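You operate a simulated robot arm through the tools that you are given. There is no shell and no other tool.

The job below is to be done with a simulated robot arm. You get a single attempt, and the scene is never put back.

TASK
Press the loose flap down and tape the carton shut.
Fine: lay the strip of tape along the seam, rub all air out of it with the green block, put the block back; the carton stays where it is. What is to be rubbed or washed off counts as gone when no trace of it is left.

Only the result counts: the job must be done as asked and must still hold three seconds after the hand-in. Knocking over, shifting, dropping, spilling or breaking anything else fails it.

THE ROBOT
A 6-joint arm with a two-finger gripper, fixed in place. Base frame: the origin is on the floor under the middle of its stand, x ahead of it, y to its left, z up. Units: m, rad, N and s.
It reaches about 1.572 m from its shoulder. Its first joint turns from -2.897 to 2.897 rad. Payload 2.45 kg.
Tool frame: the origin (TCP) lies between the finger pads and is the grasp point; the fingertips stand 0.02 m ahead of it; z points along the fingers, y is the line along which they close. The gripper opens to 0.14 m; its body begins 0.168 m behind the TCP.
Orientation is told as [roll, pitch, yaw] about the base's x, y, z axes, in that order, counted from this pose: with the fingers straight down and closing along the base's y, the tool's x points along the base's -x, its y along +y and its z along -z.

THE INTERFACE
- The arm moves only by the tool send_rows. Its argument "deltas" is a list of rows, each an object of numbers (a shift or turn left out is 0, a gripper value left out holds the last): "gripper": the gripper command, from -1 (shut) to 1 (fully open), values between in proportion; "x", "y", "z": the shift along the base's x, y, z in mm; "ax", "ay", "az": the turn, a rotation vector about the base's x, y, z in rad. In form: [{"gripper": .., "x": .., "y": .., "z": .., "ax": .., "ay": .., "az": ..}, ...]. A call has 1 to 20 rows; each row shifts and turns the commanded pose from where the row before left it. Rows are played at 5 a second. More than 0.05 m and 0.15 rad between two rows, or a gripper value outside its range, and nothing of the call is played. A pose out of reach is approached as far as the arm can. The call stops where the force on the tool passes 40 N (or 10 N more than at its start, if that is more) or the arm is blocked; 0.2 s more then pass. Each finger travels about 0.045 m/s and halts on what it meets, pressing with about 22 N; the grip force reading is that of the motor and also rises with nothing between the fingers. The clock runs only during rows and for 0.2 s after the last one: add rows that do not move to give the fingers time. It gives the time, the measured TCP pose, the force on the tool (base axes), the opening and the grip force at its end, in the units of the frame above (readings bear some noise), with the torque about the TCP (base axes, N m) and any sound that the robot's microphone picked up, and new pictures: "show" is both (left out), scene, wrist or none.
- Cameras (640 x 400 px; columns grow to the right, rows downward): "scene" is fixed at [0.0514, -0.4984, 1.5076]; the picture's right is [0.47, -0.88, 0.00], its down [-0.38, -0.21, -0.90] and it looks along [0.79, 0.43, -0.44] (base axes); focal length 319 px, centre (320, 200). "wrist" rides on the gripper at [0.078, 0.011, -0.209] in the tool frame; the picture's right is [-0.14, 0.99, 0.00], its down [-0.92, -0.13, -0.37] and it looks along [-0.36, -0.05, 0.93] (tool axes); focal length 280 px, centre (320, 200). There is no depth. A picture from a camera that has moved, and an enlarged one, comes with that camera's place and axes in the base frame and with its lens.
- zoom(camera, box): a new picture of the part [left, top, right, bottom] of that camera's present view, enlarged. The clock stands still meanwhile.
- close_job(): hands the job in; it is judged then, once.

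Places have to be worked out from the pictures, the camera data and where the tool is seen. Open the gripper and draw the arm clear of the work before you hand the job in, unless the task says otherwise.

The tools are called after ">>>" as a command line: name --argument value ..., lists and objects as JSON in quotes. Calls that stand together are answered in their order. send_rows: Moves the arm, as the interface text tells. Its arguments: {"type":"object","properties":{"deltas":{"type":"array"},"show":{"type":"string","enum":["both","scene","wrist","none"]}},"required":["deltas"]} The other tools are called the same way: zoom (camera, box) takes an enlarged picture of a part of a camera's view; close_job () hands the job in.

At the start:

```text
t: 0.0
tool_pos: [0.6418, -0.2889, 1.3074]
tcp_rot: [0.001, 0.002, 0.0]
wrist_force: [0.0, 0.7, -0.4]
wrist_torque: [0.0, -0.01, 0.01]
opening: 0.1401
grip_force: 0.1
```

scene: 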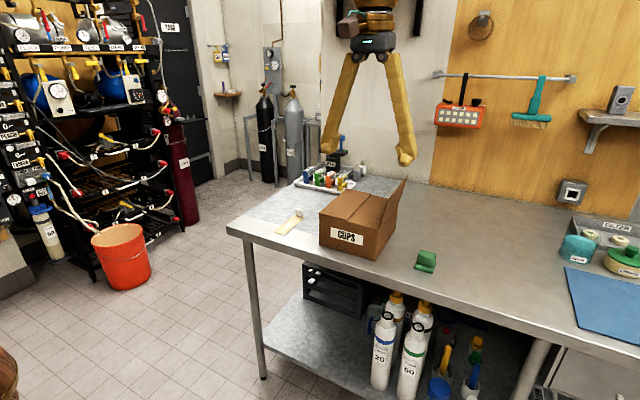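
wrist: 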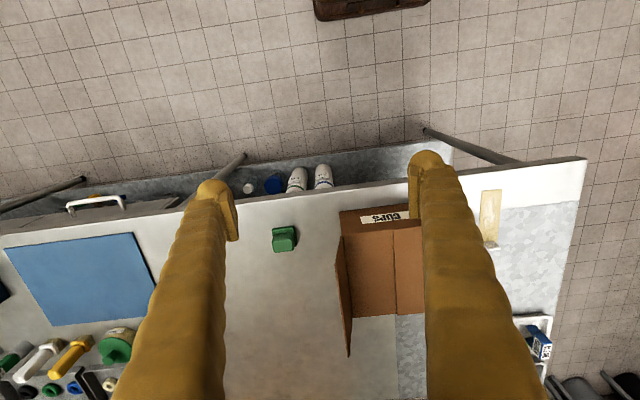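

I start by taking enlarged pictures of the carton, the tape strip and the green block to work out where they are.

>>> zoom --camera "scene" --box '[260, 160, 460, 285]'

>>> zoom --camera "wrist" --box '[240, 160, 560, 360]'

>>> zoom --camera "scene" --box '[270, 190, 350, 240]'

>>> zoom --camera "scene" --box '[395, 235, 459, 275]'

```text
3.20 times, centred on (360, 222) of scene
camera zoom: at [0.0514, -0.4984, 1.5076], right [0.47, -0.88, 0.0], down [-0.38, -0.21, -0.9], along [0.79, 0.43, -0.44], focal length 1021 px, centre (192, 128)
```

zoom: 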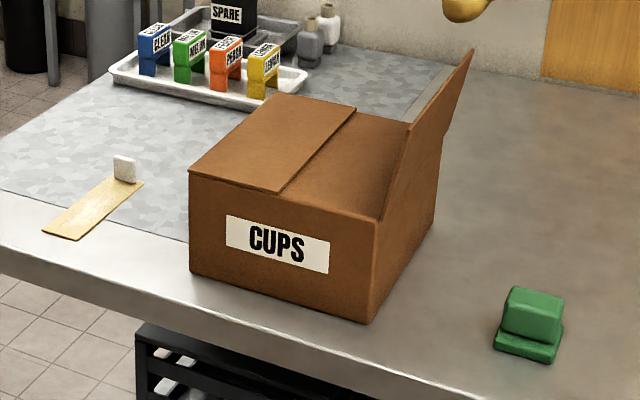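

```text
2.00 times, centred on (400, 260) of wrist
camera zoom: at [0.5633, -0.2763, 1.5167], right [0.14, 0.99, 0.0], down [0.92, -0.13, 0.37], along [0.36, -0.05, -0.93], focal length 561 px, centre (160, 80)
```

zoom: 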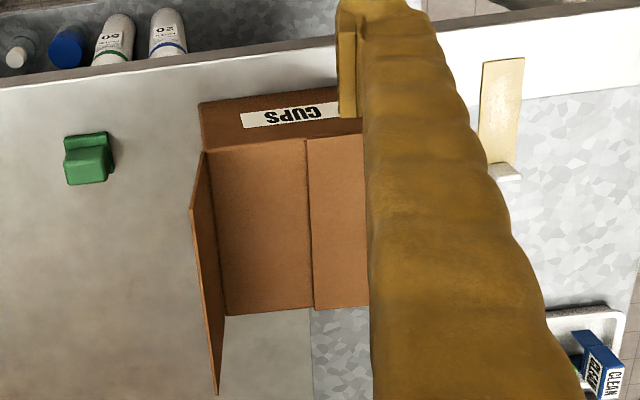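

```text
8.00 times, centred on (310, 215) of scene
camera zoom: at [0.0514, -0.4984, 1.5076], right [0.47, -0.88, 0.0], down [-0.38, -0.21, -0.9], along [0.79, 0.43, -0.44], focal length 2553 px, centre (400, 80)
```

zoom: 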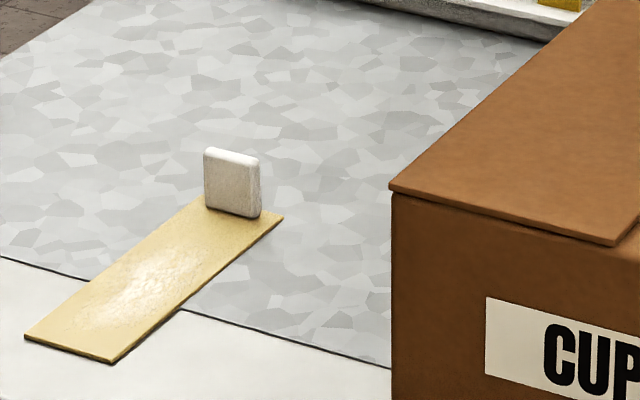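

```text
10.00 times, centred on (427, 255) of scene
camera zoom: at [0.0514, -0.4984, 1.5076], right [0.47, -0.88, 0.0], down [-0.38, -0.21, -0.9], along [0.79, 0.43, -0.44], focal length 3192 px, centre (-750, -350)
```

zoom: 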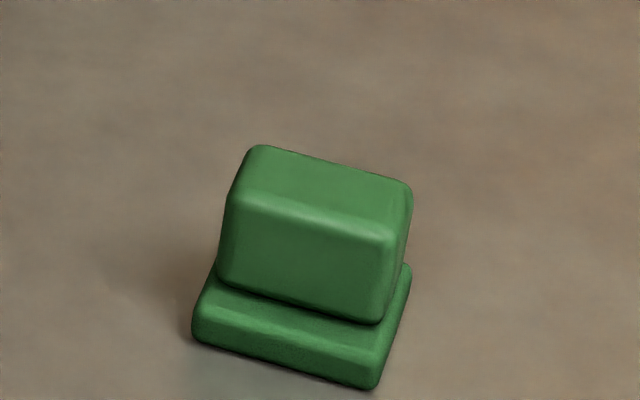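

The table top looks to be at z≈0.92. The carton spans roughly x 0.82–1.04, y −0.28 to −0.085, with its top at z≈1.03, and the loose flap is hinged on its −y side. The block is near (0.86, −0.41), and the strip lies along x with its tab at about (0.947, 0.07). I close the fingers and move nearer for a better second view.

>>> send_rows --deltas '[{"gripper": -1, "x": 20, "y": -10}, {"x": 30, "y": -10, "z": -10}, {"x": 30, "y": -10, "z": -10}, {"x": 20, "y": -10, "z": -10}, {}, {}, {}, {}]'

```text
t: 1.8
tool_pos: [0.7415, -0.3285, 1.2765]
tcp_rot: [0.002, 0.0, 0.0]
wrist_force: [-0.4, 0.6, 0.2]
wrist_torque: [0.02, -0.01, 0.02]
opening: 0.0
grip_force: 16.3
camera wrist: at [0.6628, -0.3163, 1.4862], right [0.14, 0.99, 0.0], down [0.92, -0.13, 0.37], along [0.36, -0.05, -0.93], focal length 280 px, centre (320, 200)
```

scene: 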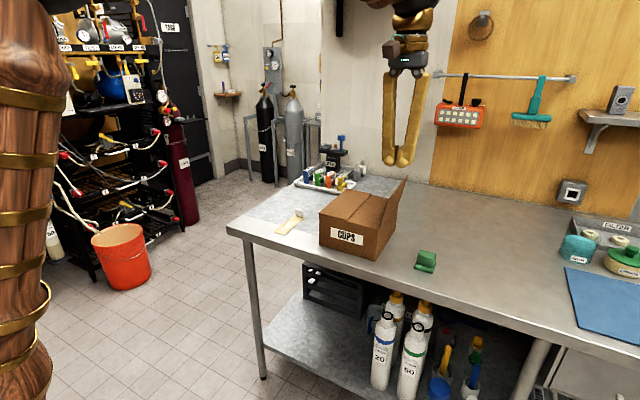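
wrist: 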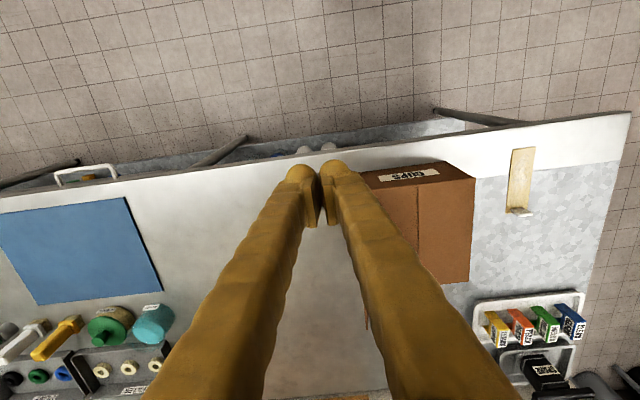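

The fingers are shut and the arm is still above everything. I enlarge the wrist view on the strip and the carton to refine their positions.

>>> zoom --camera "wrist" --box '[464, 120, 592, 200]'

>>> zoom --camera "wrist" --box '[260, 140, 500, 290]'

>>> zoom --camera "scene" --box '[310, 165, 422, 235]'

```text
5.00 times, centred on (528, 160) of wrist
camera zoom: at [0.6628, -0.3163, 1.4862], right [0.14, 0.99, 0.0], down [0.92, -0.13, 0.37], along [0.36, -0.05, -0.93], focal length 1402 px, centre (-720, 400)
```

zoom: 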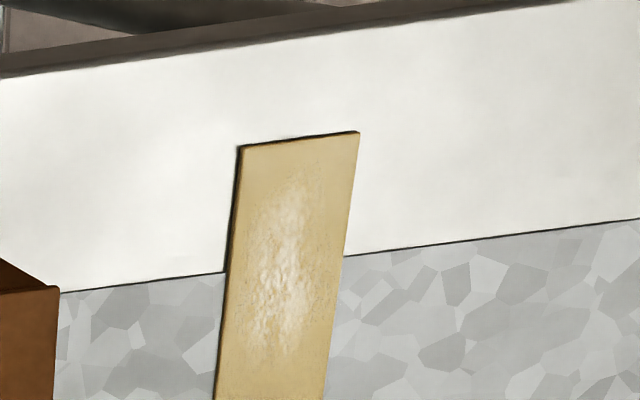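

```text
2.67 times, centred on (380, 215) of wrist
camera zoom: at [0.6628, -0.3163, 1.4862], right [0.14, 0.99, 0.0], down [0.92, -0.13, 0.37], along [0.36, -0.05, -0.93], focal length 748 px, centre (160, 160)
```

zoom: 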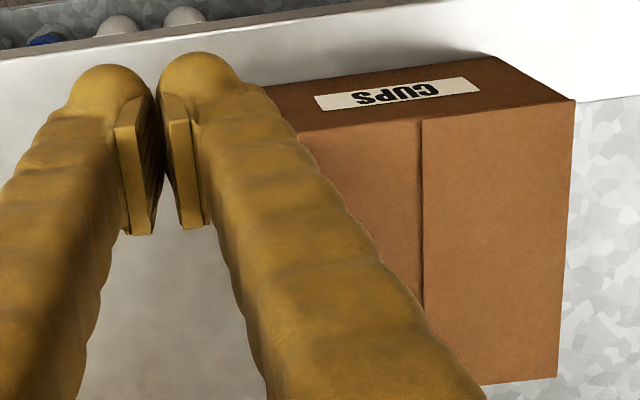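

```text
5.71 times, centred on (366, 200) of scene
camera zoom: at [0.0514, -0.4984, 1.5076], right [0.47, -0.88, 0.0], down [-0.38, -0.21, -0.9], along [0.79, 0.43, -0.44], focal length 1824 px, centre (57, 200)
```

zoom: 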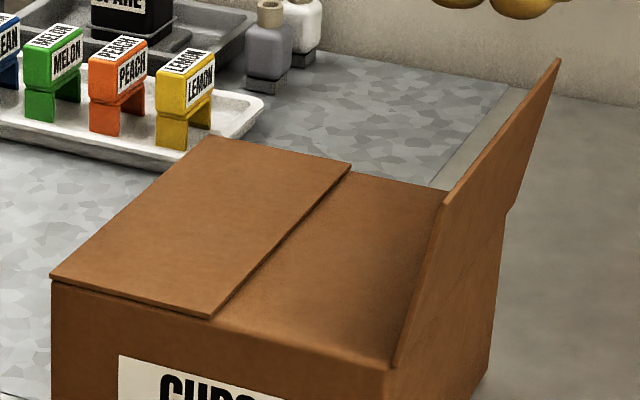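

Combining the views puts the table at z≈0.90 and the carton at x 0.843–1.065, y −0.267 to −0.066, top z≈1.013. The seam is at y≈−0.166. I turn the tool 90° so the closed fingers form a bar along the flap, and bring it above the outside of the flap.

>>> send_rows --deltas '[{"x": 20, "y": -7, "az": 0.1428}, {"x": 20, "y": -7, "az": 0.1428}, {"x": 20, "y": -7, "az": 0.1428}, {"x": 20, "y": -7, "az": 0.1428}, {"x": 20, "y": -7, "az": 0.1428}, {"x": 20, "y": -7, "az": 0.1428}, {"x": 20, "y": -7, "az": 0.1428}, {"x": 20, "y": -7, "az": 0.1428}, {"x": 20, "y": -7, "az": 0.1428}, {"x": 20, "y": -7, "az": 0.1428}, {"x": 13, "y": -2, "az": 0.1428}, {}]'

```text
t: 4.4
tool_pos: [0.9535, -0.3991, 1.2775]
tcp_rot: [0.001, 0.0, 1.573]
wrist_force: [0.6, -0.1, 0.5]
wrist_torque: [-0.01, -0.01, 0.0]
opening: 0.0
grip_force: 21.5
camera wrist: at [0.9432, -0.4777, 1.4865], right [-0.99, 0.14, 0.0], down [0.13, 0.92, 0.37], along [0.05, 0.37, -0.93], focal length 280 px, centre (320, 200)
```

scene: 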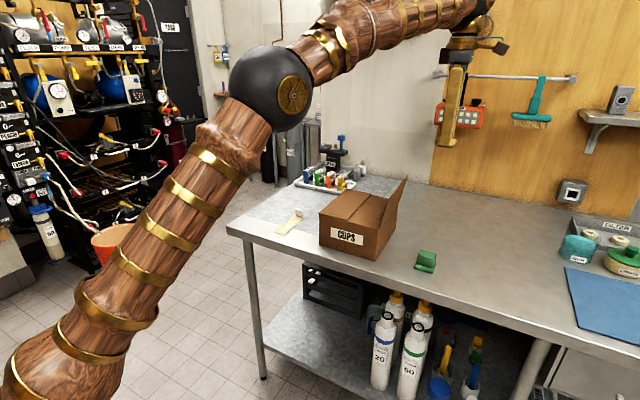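
wrist: 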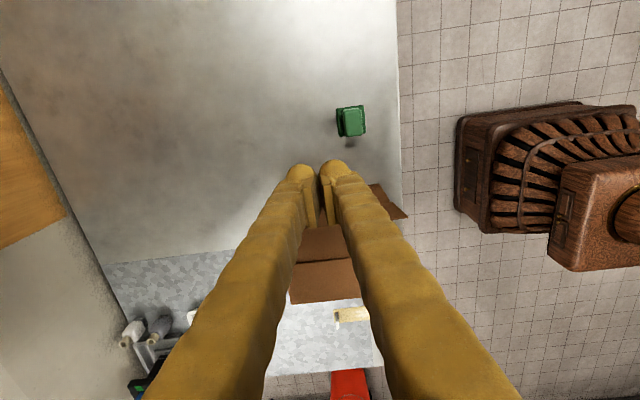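

The tool is turned and sits outside the flap. I enlarge the block and the flap from this angle before pushing.

>>> zoom --camera "wrist" --box '[320, 90, 384, 130]'

>>> zoom --camera "wrist" --box '[260, 170, 420, 270]'

>>> zoom --camera "scene" --box '[380, 50, 540, 150]'

```text
10.00 times, centred on (352, 110) of wrist
camera zoom: at [0.9432, -0.4777, 1.4865], right [-0.99, 0.14, 0.0], down [0.13, 0.92, 0.37], along [0.05, 0.37, -0.93], focal length 2804 px, centre (0, 1100)
```

zoom: 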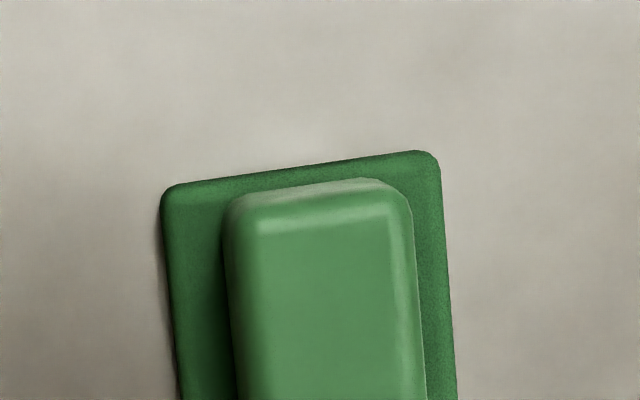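

```text
4.00 times, centred on (340, 220) of wrist
camera zoom: at [0.9432, -0.4777, 1.4865], right [-0.99, 0.14, 0.0], down [0.13, 0.92, 0.37], along [0.05, 0.37, -0.93], focal length 1122 px, centre (240, 120)
```

zoom: 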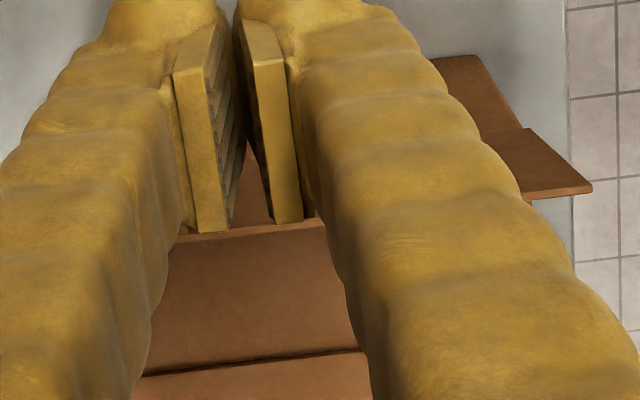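

```text
4.00 times, centred on (460, 100) of scene
camera zoom: at [0.0514, -0.4984, 1.5076], right [0.47, -0.88, 0.0], down [-0.38, -0.21, -0.9], along [0.79, 0.43, -0.44], focal length 1277 px, centre (-240, 600)
```

zoom: 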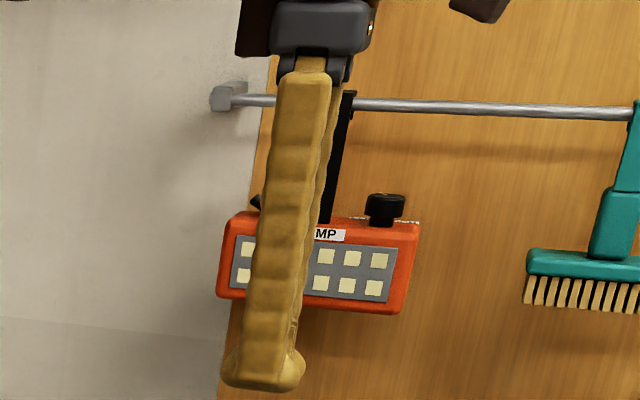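

The block's base is about 53 mm wide, centred near (0.889, −0.405), and its handle is about 31 mm wide across x, so this yaw will suit it later. Now I lower the closed fingers outside the flap and start nudging it over in +y.

>>> send_rows --deltas '[{"z": -43}, {"z": -43, "y": 5}, {"z": -43, "y": 5}, {"z": -43, "y": 10}, {"y": 15}, {"y": 15}, {}]'

```text
t: 6.0
tool_pos: [0.9556, -0.3499, 1.1068]
tcp_rot: [0.0, 0.0, 1.571]
wrist_force: [-0.1, 0.9, -0.2]
wrist_torque: [0.04, -0.01, 0.03]
opening: 0.0
grip_force: 22.5
camera wrist: at [0.9436, -0.4279, 1.3154], right [-0.99, 0.14, 0.0], down [0.13, 0.92, 0.37], along [0.05, 0.37, -0.93], focal length 280 px, centre (320, 200)
```

scene: 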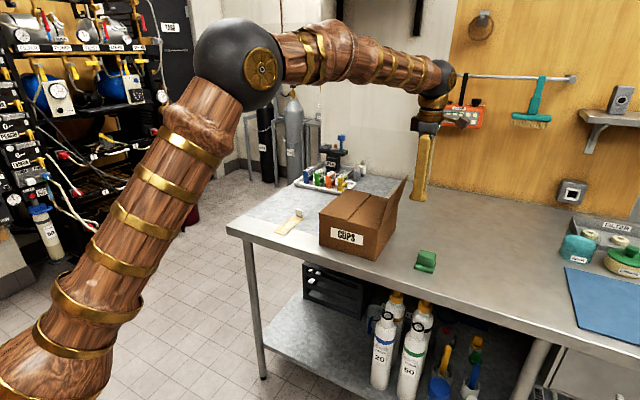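
wrist: 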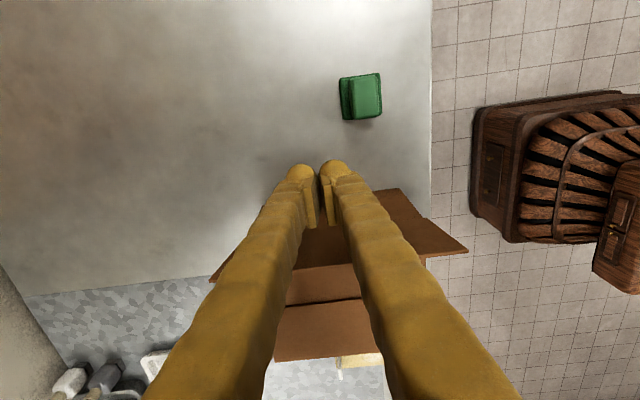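

The fingers are just outside the flap with no contact yet. I push on slowly in +y, with small steps, watching the force.

>>> send_rows --deltas '[{"y": 12}, {"y": 12}, {"y": 12}, {"y": 12}, {}]'

>>> zoom --camera "scene" --box '[310, 130, 470, 280]'

```text
t: 7.2
tool_pos: [0.9545, -0.3012, 1.1047]
tcp_rot: [0.001, -0.002, 1.572]
wrist_force: [-0.1, 0.1, -0.5]
wrist_torque: [0.01, -0.03, 0.0]
opening: 0.0
grip_force: 21.9
camera wrist: at [0.9433, -0.3788, 1.3148], right [-0.99, 0.14, 0.0], down [0.13, 0.92, 0.37], along [0.05, 0.37, -0.93], focal length 280 px, centre (320, 200)
```

scene: 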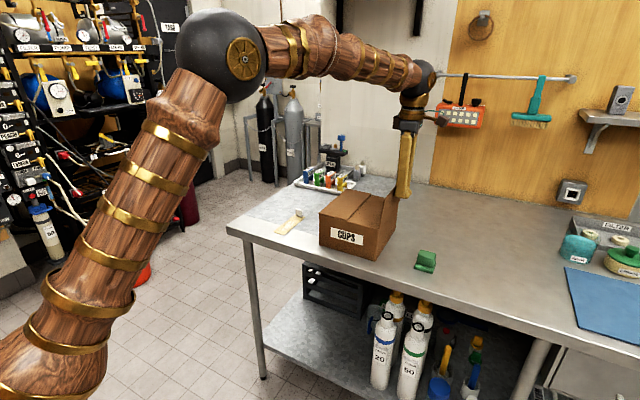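
wrist: 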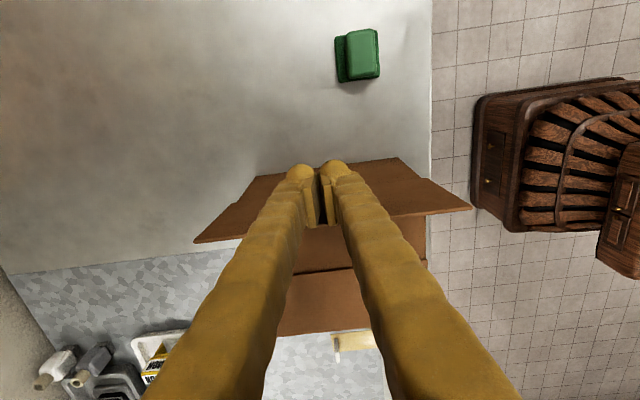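

```text
2.67 times, centred on (390, 205) of scene
camera zoom: at [0.0514, -0.4984, 1.5076], right [0.47, -0.88, 0.0], down [-0.38, -0.21, -0.9], along [0.79, 0.43, -0.44], focal length 851 px, centre (133, 187)
```

zoom: 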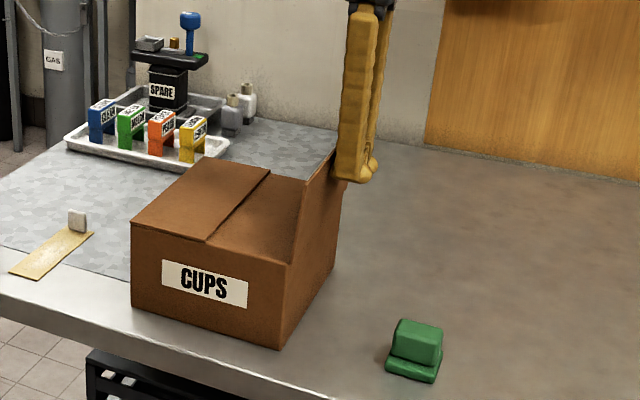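

The flap is turning with the fingers and the force stays near zero. I follow its arc over the carton.

>>> send_rows --deltas '[{"y": 14, "z": 2}, {"y": 14, "z": 0}, {"y": 14, "z": -2}, {"y": 14, "z": -4}, {"y": 12, "z": -6}, {}]'

>>> zoom --camera "scene" --box '[310, 130, 470, 280]'

```text
t: 8.6
tool_pos: [0.9544, -0.2347, 1.0959]
tcp_rot: [0.001, 0.0, 1.571]
wrist_force: [-0.3, -0.4, -0.2]
wrist_torque: [0.0, -0.02, 0.02]
opening: 0.0001
grip_force: 22.5
camera wrist: at [0.9437, -0.3112, 1.3055], right [-0.99, 0.14, 0.0], down [0.13, 0.92, 0.37], along [0.05, 0.37, -0.93], focal length 280 px, centre (320, 200)
```

scene: 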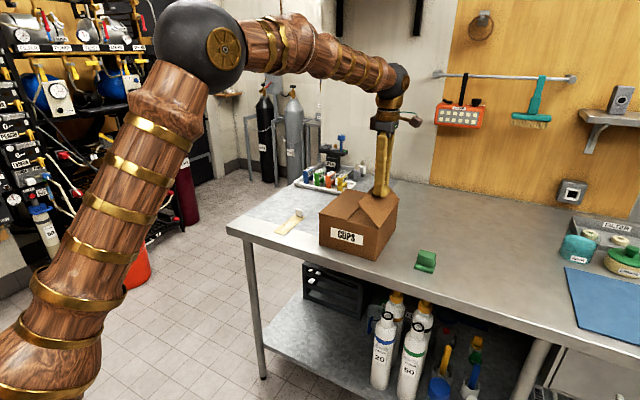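
wrist: 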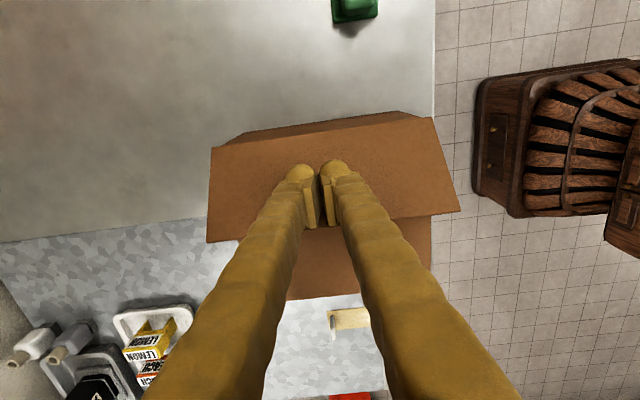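

```text
2.67 times, centred on (390, 205) of scene
camera zoom: at [0.0514, -0.4984, 1.5076], right [0.47, -0.88, 0.0], down [-0.38, -0.21, -0.9], along [0.79, 0.43, -0.44], focal length 851 px, centre (133, 187)
```

zoom: 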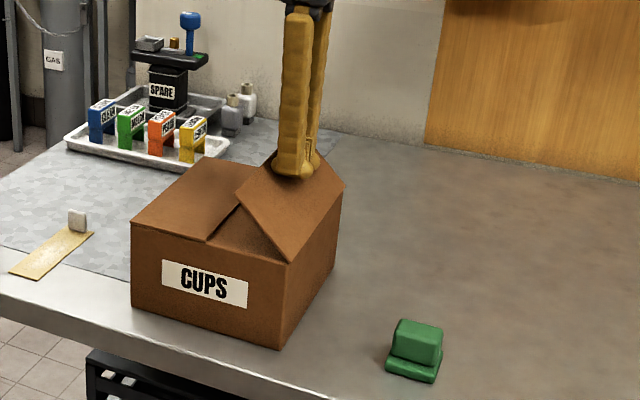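

The carton has not moved and the flap is about half closed. I continue down along the arc until it lies flat.

>>> send_rows --deltas '[{"y": 13, "z": -10}, {"y": 10, "z": -12}, {"y": 7, "z": -12}, {"y": 4, "z": -10}, {"y": 1, "z": -6}, {"z": -3}, {}]'

>>> zoom --camera "scene" --box '[310, 130, 470, 280]'

```text
t: 10.2
tool_pos: [0.9552, -0.1979, 1.0429]
tcp_rot: [0.0, 0.0, 1.571]
wrist_force: [1.5, 4.0, 14.2]
wrist_torque: [0.03, -0.06, 0.04]
opening: 0.006
grip_force: 22.2
camera wrist: at [0.9434, -0.2757, 1.2519], right [-0.99, 0.14, 0.0], down [0.13, 0.92, 0.37], along [0.05, 0.36, -0.93], focal length 280 px, centre (320, 200)
```

scene: 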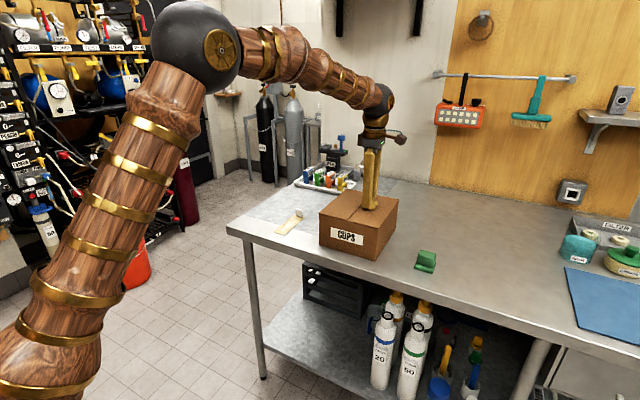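
wrist: 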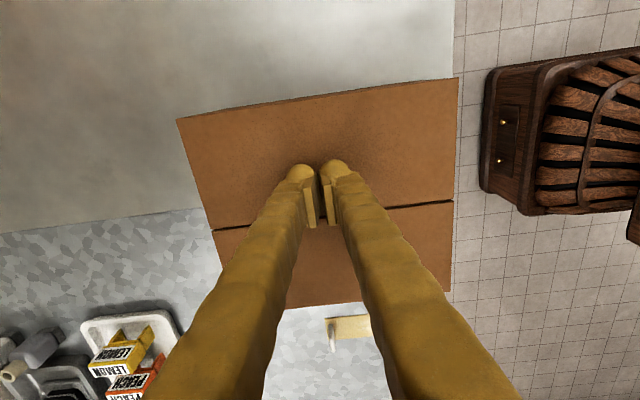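

```text
2.67 times, centred on (390, 205) of scene
camera zoom: at [0.0514, -0.4984, 1.5076], right [0.47, -0.88, 0.0], down [-0.38, -0.21, -0.9], along [0.79, 0.43, -0.44], focal length 851 px, centre (133, 187)
```

zoom: 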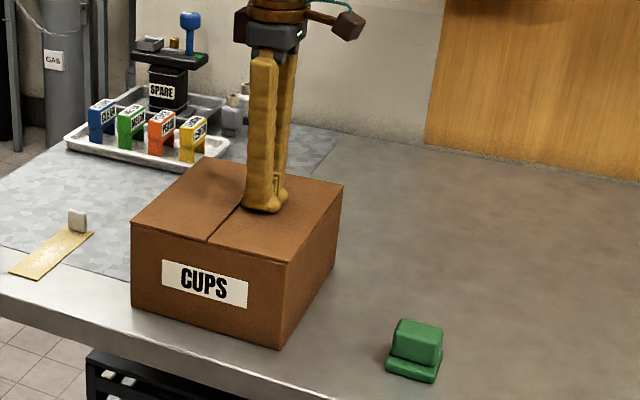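

The flap lies flat: 14 N upward at TCP z=1.043, so the carton's top surface is at z≈1.022. I lift off and check whether the flap stays down.

>>> send_rows --deltas '[{"z": 3}, {"z": 10}, {"z": 30}, {"z": 40}, {}, {}]'

>>> zoom --camera "scene" --box '[310, 130, 470, 280]'

```text
t: 11.6
tool_pos: [0.9544, -0.1968, 1.1243]
tcp_rot: [0.001, -0.002, 1.57]
wrist_force: [0.2, 0.3, -0.3]
wrist_torque: [0.0, 0.05, -0.01]
opening: 0.0001
grip_force: 22.5
camera wrist: at [0.9436, -0.2755, 1.3334], right [-0.99, 0.14, 0.0], down [0.13, 0.92, 0.37], along [0.05, 0.36, -0.93], focal length 280 px, centre (320, 200)
```

scene: 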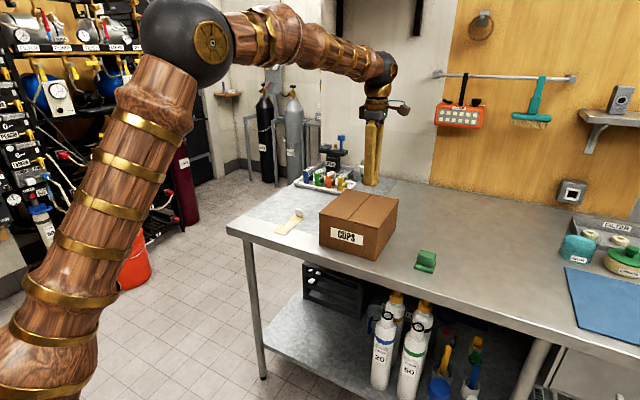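
wrist: 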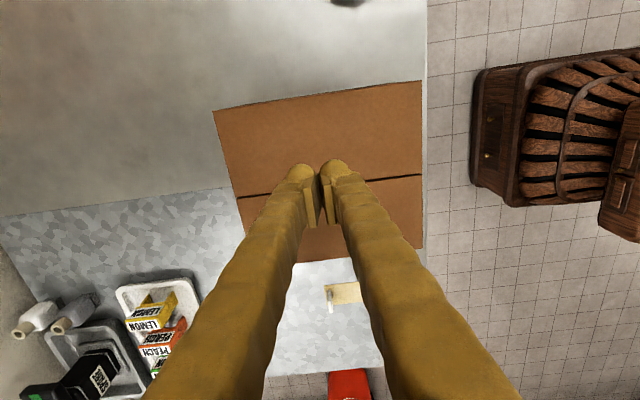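

```text
2.67 times, centred on (390, 205) of scene
camera zoom: at [0.0514, -0.4984, 1.5076], right [0.47, -0.88, 0.0], down [-0.38, -0.21, -0.9], along [0.79, 0.43, -0.44], focal length 851 px, centre (133, 187)
```

zoom: 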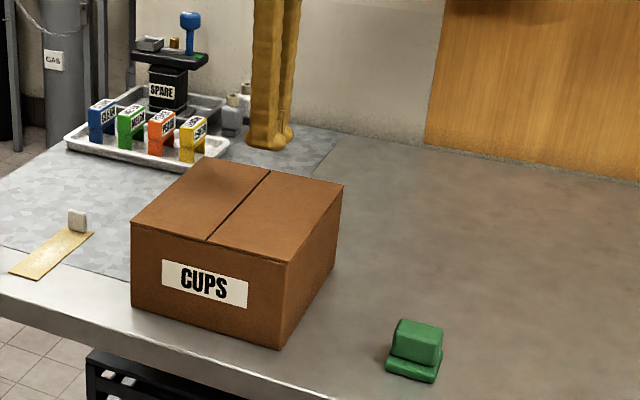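

The flap stays down on its own and the carton is unmoved. Next comes the strip, so I enlarge the seam and the tab in the wrist view.

>>> zoom --camera "wrist" --box '[200, 70, 440, 220]'

>>> zoom --camera "wrist" --box '[310, 265, 374, 305]'

>>> zoom --camera "scene" --box '[270, 195, 334, 235]'

```text
2.67 times, centred on (320, 145) of wrist
camera zoom: at [0.9436, -0.2755, 1.3334], right [-0.99, 0.14, 0.0], down [0.13, 0.92, 0.37], along [0.05, 0.36, -0.93], focal length 748 px, centre (320, 347)
```

zoom: 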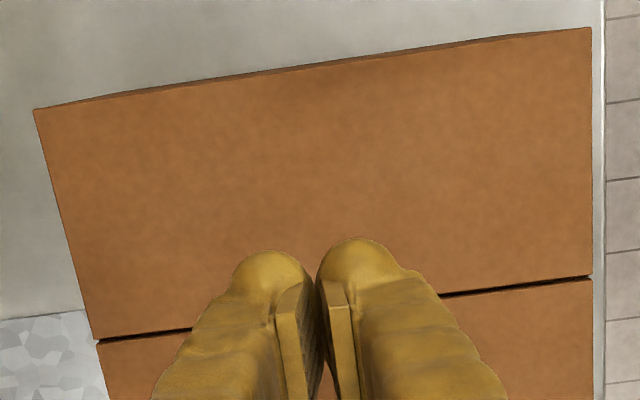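

```text
10.00 times, centred on (342, 285) of wrist
camera zoom: at [0.9436, -0.2755, 1.3334], right [-0.99, 0.14, 0.0], down [0.13, 0.92, 0.37], along [0.05, 0.36, -0.93], focal length 2804 px, centre (100, -650)
```

zoom: 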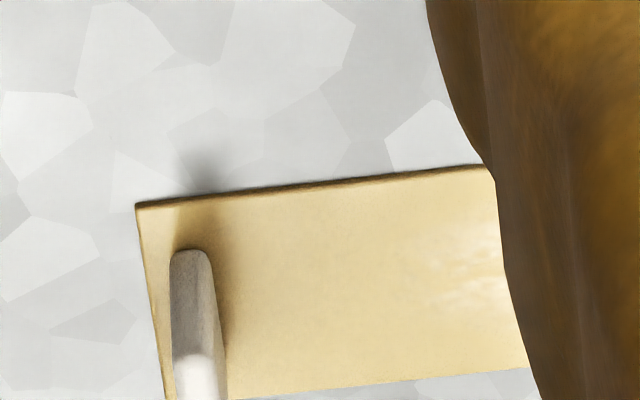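

```text
10.00 times, centred on (302, 215) of scene
camera zoom: at [0.0514, -0.4984, 1.5076], right [0.47, -0.88, 0.0], down [-0.38, -0.21, -0.9], along [0.79, 0.43, -0.44], focal length 3192 px, centre (500, 50)
```

zoom: 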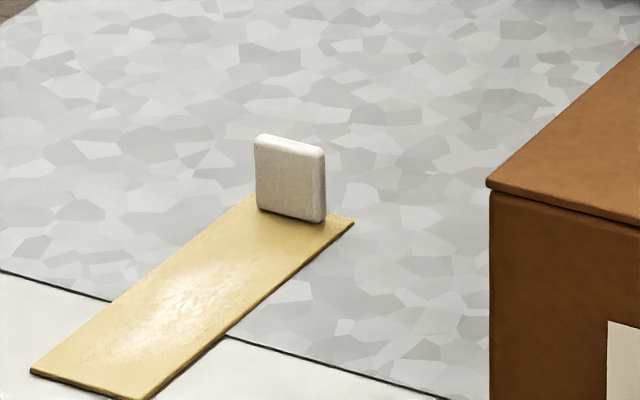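

The seam runs at y≈−0.171 from x 0.840 to 1.059. The strip lies at x 0.835–0.985, y 0.063–0.110, with its tab (about 9 mm thick, 28 mm tall) centred near (0.975, 0.087). I move above the tab and open the fingers part way.

>>> send_rows --deltas '[{"gripper": -0.1, "x": 4, "y": 48}, {"x": 4, "y": 48}, {"x": 4, "y": 48}, {"x": 4, "y": 48}, {"x": 4, "y": 47}, {"y": 45}, {"z": -40}, {"z": -20}, {}]'

>>> zoom --camera "wrist" --box '[240, 130, 400, 230]'

>>> zoom --camera "scene" --box '[260, 155, 360, 240]'

```text
t: 13.6
tool_pos: [0.9753, 0.086, 1.0671]
tcp_rot: [-0.001, 0.0, 1.572]
wrist_force: [-0.2, 0.1, 0.1]
wrist_torque: [0.0, 0.02, 0.0]
opening: 0.0628
grip_force: 0.0
camera wrist: at [0.9637, 0.0078, 1.2765], right [-0.99, 0.14, 0.0], down [0.13, 0.92, 0.37], along [0.05, 0.36, -0.93], focal length 280 px, centre (320, 200)
```

scene: 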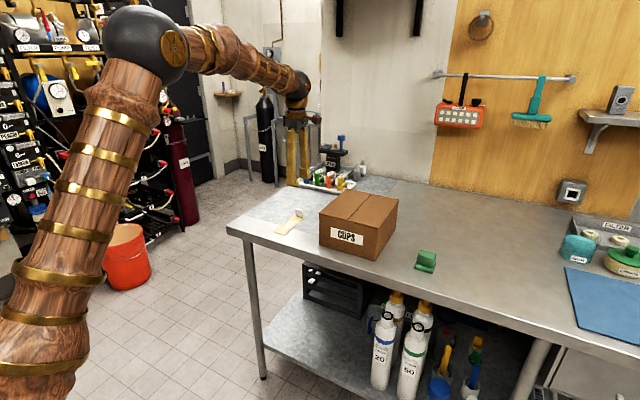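
wrist: 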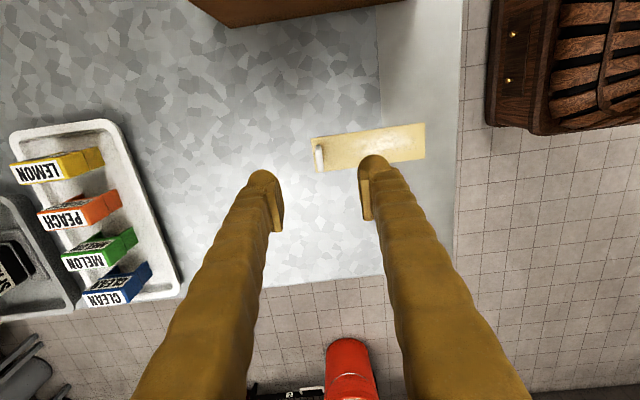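

```text
4.00 times, centred on (320, 180) of wrist
camera zoom: at [0.9637, 0.0078, 1.2765], right [-0.99, 0.14, 0.0], down [0.13, 0.92, 0.37], along [0.05, 0.36, -0.93], focal length 1122 px, centre (320, 280)
```

zoom: 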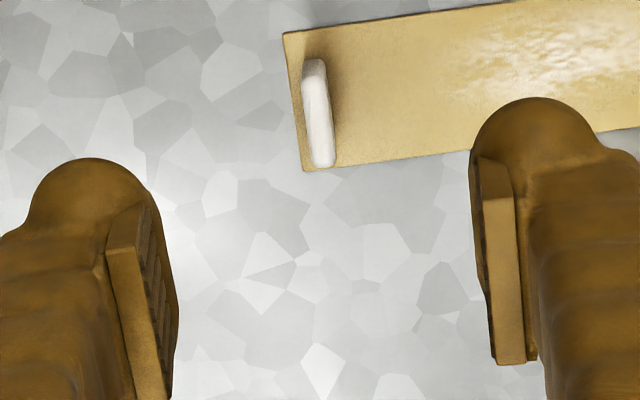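

```text
4.71 times, centred on (310, 198) of scene
camera zoom: at [0.0514, -0.4984, 1.5076], right [0.47, -0.88, 0.0], down [-0.38, -0.21, -0.9], along [0.79, 0.43, -0.44], focal length 1502 px, centre (367, 212)
```

zoom: 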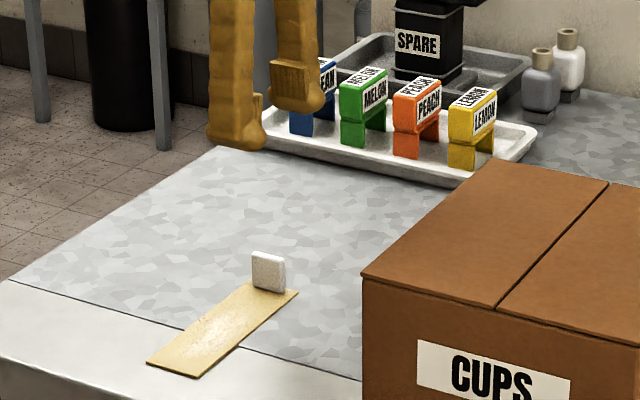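

The TCP is lined up over the tab (centre ≈ (0.975, 0.088)). I descend with the fingers straddling it and check before closing.

>>> send_rows --deltas '[{"z": -40, "y": 2}, {"z": -40}, {"z": -30}, {"gripper": -0.4, "z": -10}, {"z": -7}, {}]'

>>> zoom --camera "wrist" --box '[240, 130, 400, 230]'

>>> zoom --camera "scene" --box '[260, 165, 350, 240]'

```text
t: 15.0
tool_pos: [0.9745, 0.0883, 0.939]
tcp_rot: [0.0, 0.0, 1.571]
wrist_force: [-0.6, -0.5, 0.1]
wrist_torque: [-0.02, 0.01, 0.01]
opening: 0.0418
grip_force: 0.0
camera wrist: at [0.9629, 0.0104, 1.1482], right [-0.99, 0.14, 0.0], down [0.13, 0.92, 0.37], along [0.05, 0.36, -0.93], focal length 280 px, centre (320, 200)
```

scene: 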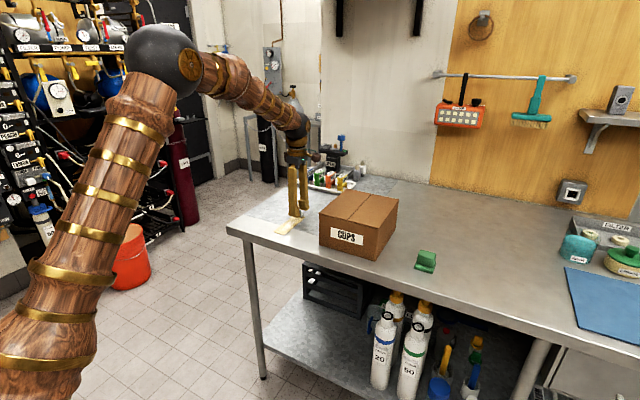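
wrist: 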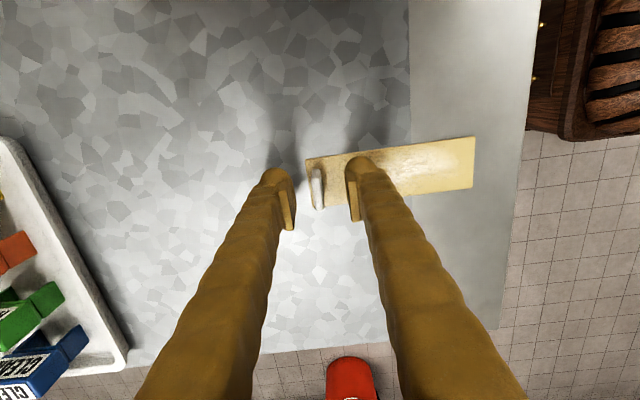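

```text
4.00 times, centred on (320, 180) of wrist
camera zoom: at [0.9629, 0.0104, 1.1482], right [-0.99, 0.14, 0.0], down [0.13, 0.92, 0.37], along [0.05, 0.36, -0.93], focal length 1122 px, centre (320, 280)
```

zoom: 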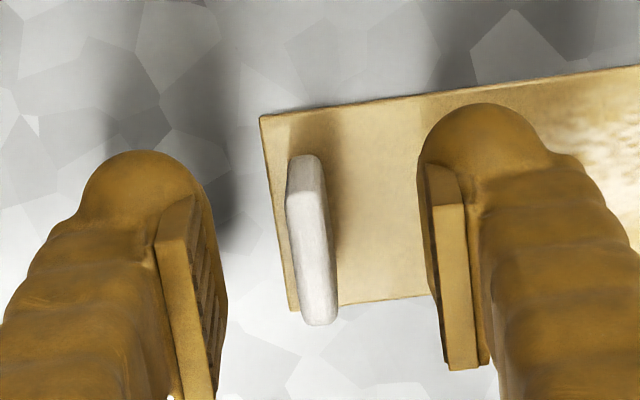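

```text
5.33 times, centred on (305, 202) of scene
camera zoom: at [0.0514, -0.4984, 1.5076], right [0.47, -0.88, 0.0], down [-0.38, -0.21, -0.9], along [0.79, 0.43, -0.44], focal length 1702 px, centre (400, 187)
```

zoom: 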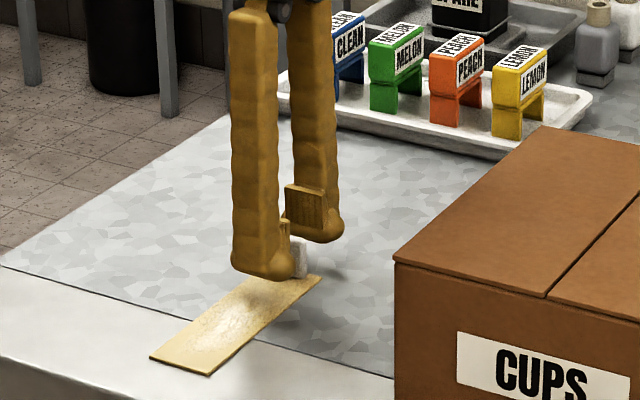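

The tab stands between the fingers, well centred, with no contact. I go down 10 mm more and close.

>>> send_rows --deltas '[{"z": -5}, {"z": -5}, {}, {"gripper": -1}, {}, {}, {}, {}]'

>>> zoom --camera "wrist" --box '[240, 130, 400, 230]'

>>> zoom --camera "scene" --box '[260, 165, 350, 240]'

```text
t: 16.8
tool_pos: [0.9741, 0.088, 0.9286]
tcp_rot: [-0.001, -0.002, 1.571]
wrist_force: [-0.2, -0.4, 0.0]
wrist_torque: [-0.02, 0.01, 0.01]
opening: 0.0063
grip_force: 21.9
camera wrist: at [0.9637, 0.0106, 1.1375], right [-0.99, 0.14, 0.0], down [0.13, 0.92, 0.37], along [0.05, 0.36, -0.93], focal length 280 px, centre (320, 200)
```

scene: 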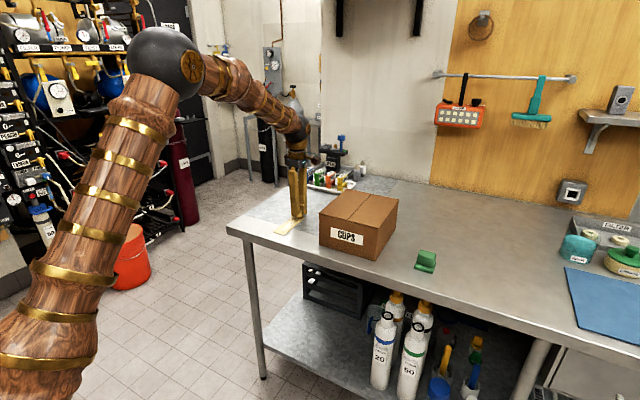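
wrist: 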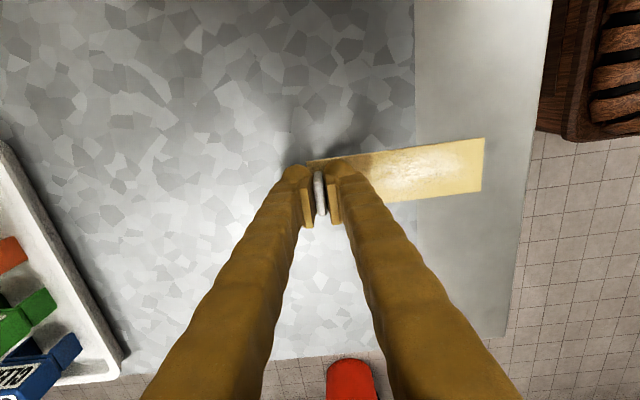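

```text
4.00 times, centred on (320, 180) of wrist
camera zoom: at [0.9637, 0.0106, 1.1375], right [-0.99, 0.14, 0.0], down [0.13, 0.92, 0.37], along [0.05, 0.36, -0.93], focal length 1122 px, centre (320, 280)
```

zoom: 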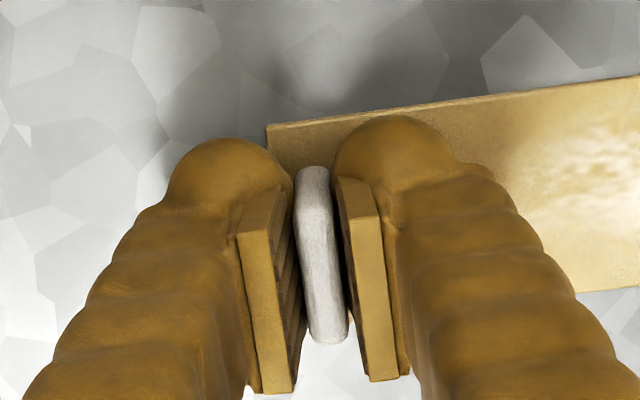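

```text
5.33 times, centred on (305, 202) of scene
camera zoom: at [0.0514, -0.4984, 1.5076], right [0.47, -0.88, 0.0], down [-0.38, -0.21, -0.9], along [0.79, 0.43, -0.44], focal length 1702 px, centre (400, 187)
```

zoom: 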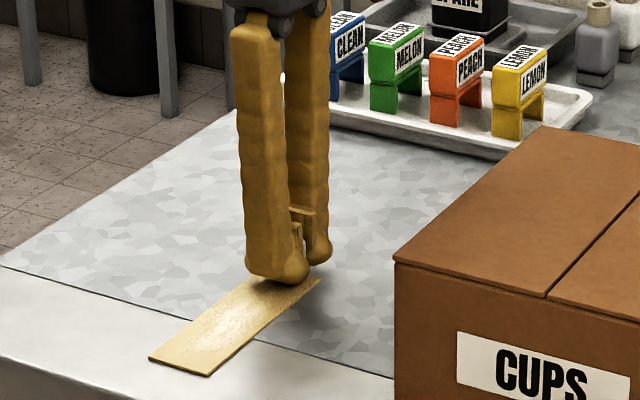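

The grip stopped at 6.3 mm on the tab. I lift it slowly and check that the strip comes up level.

>>> send_rows --deltas '[{"z": 5}, {"z": 10}, {"z": 20}, {"z": 25}, {}]'

>>> zoom --camera "wrist" --box '[240, 100, 560, 300]'

>>> zoom --camera "scene" --box '[250, 150, 350, 240]'

```text
t: 18.0
tool_pos: [0.9741, 0.0896, 0.989]
tcp_rot: [0.0, 0.002, 1.571]
wrist_force: [0.1, 0.0, -0.4]
wrist_torque: [0.0, 0.0, 0.02]
opening: 0.0066
grip_force: 22.2
camera wrist: at [0.963, 0.0114, 1.1989], right [-0.99, 0.14, 0.0], down [0.13, 0.92, 0.37], along [0.05, 0.36, -0.93], focal length 280 px, centre (320, 200)
```

scene: 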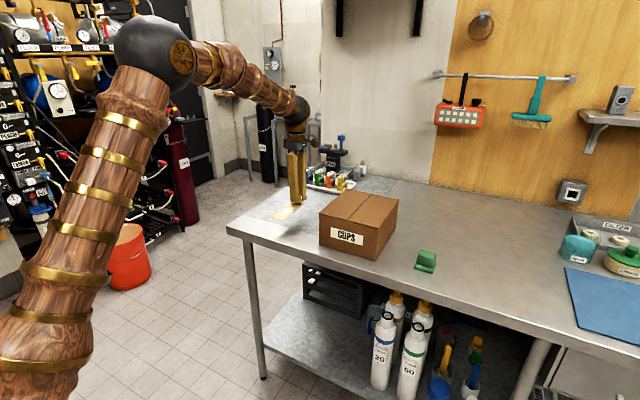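
wrist: 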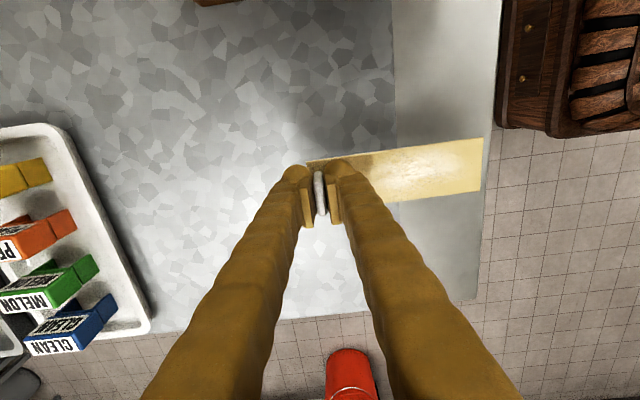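

```text
2.00 times, centred on (400, 200) of wrist
camera zoom: at [0.963, 0.0114, 1.1989], right [-0.99, 0.14, 0.0], down [0.13, 0.92, 0.37], along [0.05, 0.36, -0.93], focal length 561 px, centre (160, 200)
```

zoom: 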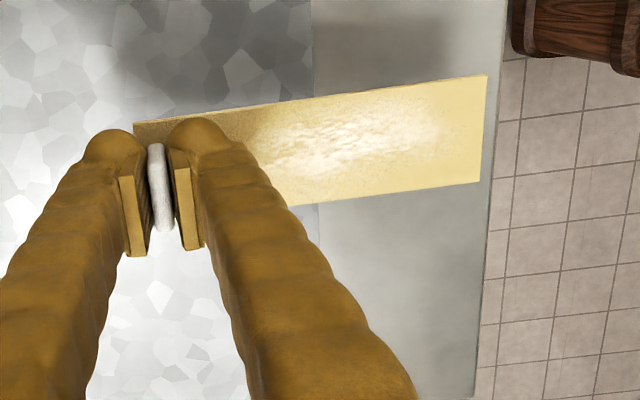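

```text
4.44 times, centred on (300, 195) of scene
camera zoom: at [0.0514, -0.4984, 1.5076], right [0.47, -0.88, 0.0], down [-0.38, -0.21, -0.9], along [0.79, 0.43, -0.44], focal length 1418 px, centre (409, 222)
```

zoom: 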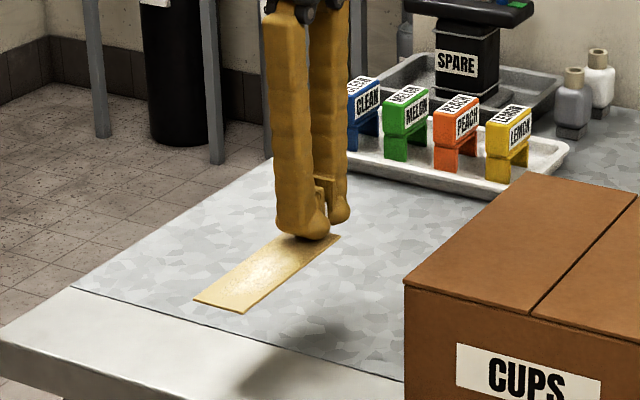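

The strip hangs level and firm in the grip. I raise it well above the carton and carry it over the seam, aiming for TCP ≈ (1.015, −0.171).

>>> send_rows --deltas '[{"z": 40}, {"z": 40}, {"z": 40}, {"z": 15, "y": -20}, {"x": 7, "y": -40}, {"x": 8, "y": -40}, {"x": 8, "y": -40}, {"x": 8, "y": -40}, {"x": 7, "y": -40}, {"x": 3, "y": -40}, {}]'

>>> zoom --camera "wrist" --box '[240, 100, 560, 300]'

>>> zoom --camera "scene" --box '[310, 120, 440, 270]'

```text
t: 20.4
tool_pos: [1.0128, -0.1708, 1.123]
tcp_rot: [0.0, 0.001, 1.571]
wrist_force: [0.7, -0.2, 0.6]
wrist_torque: [0.04, 0.01, 0.04]
opening: 0.0066
grip_force: 22.4
camera wrist: at [1.0022, -0.2482, 1.3314], right [-0.99, 0.14, 0.0], down [0.13, 0.92, 0.37], along [0.05, 0.36, -0.93], focal length 280 px, centre (320, 200)
```

scene: 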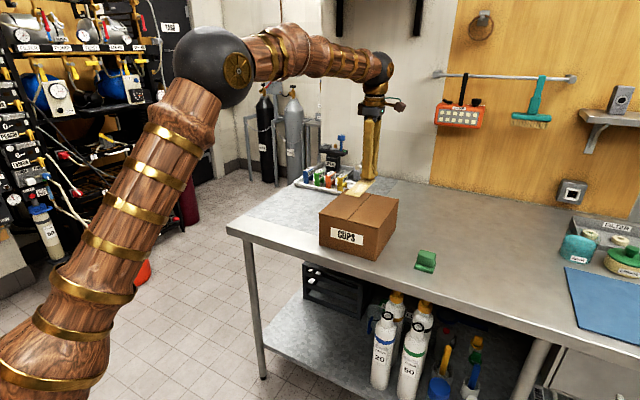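
wrist: 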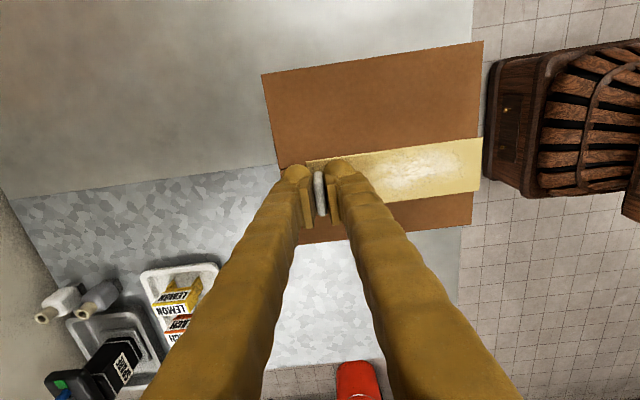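

```text
2.00 times, centred on (400, 200) of wrist
camera zoom: at [1.0022, -0.2482, 1.3314], right [-0.99, 0.14, 0.0], down [0.13, 0.92, 0.37], along [0.05, 0.36, -0.93], focal length 561 px, centre (160, 200)
```

zoom: 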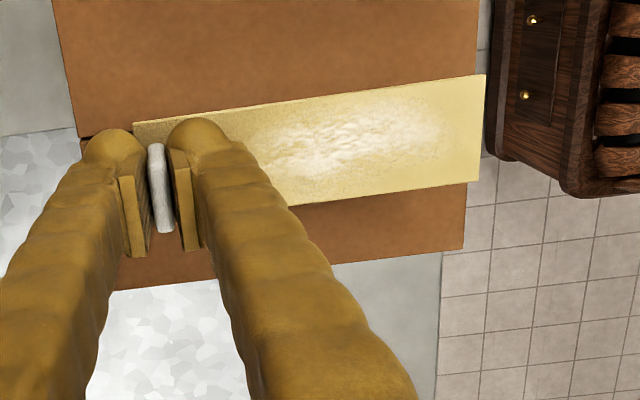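

```text
2.67 times, centred on (375, 195) of scene
camera zoom: at [0.0514, -0.4984, 1.5076], right [0.47, -0.88, 0.0], down [-0.38, -0.21, -0.9], along [0.79, 0.43, -0.44], focal length 851 px, centre (173, 213)
```

zoom: 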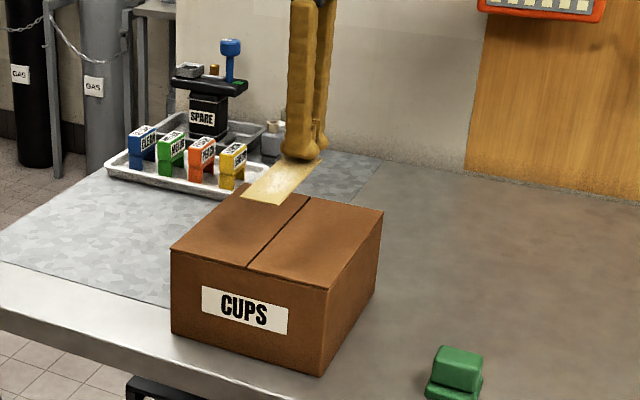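

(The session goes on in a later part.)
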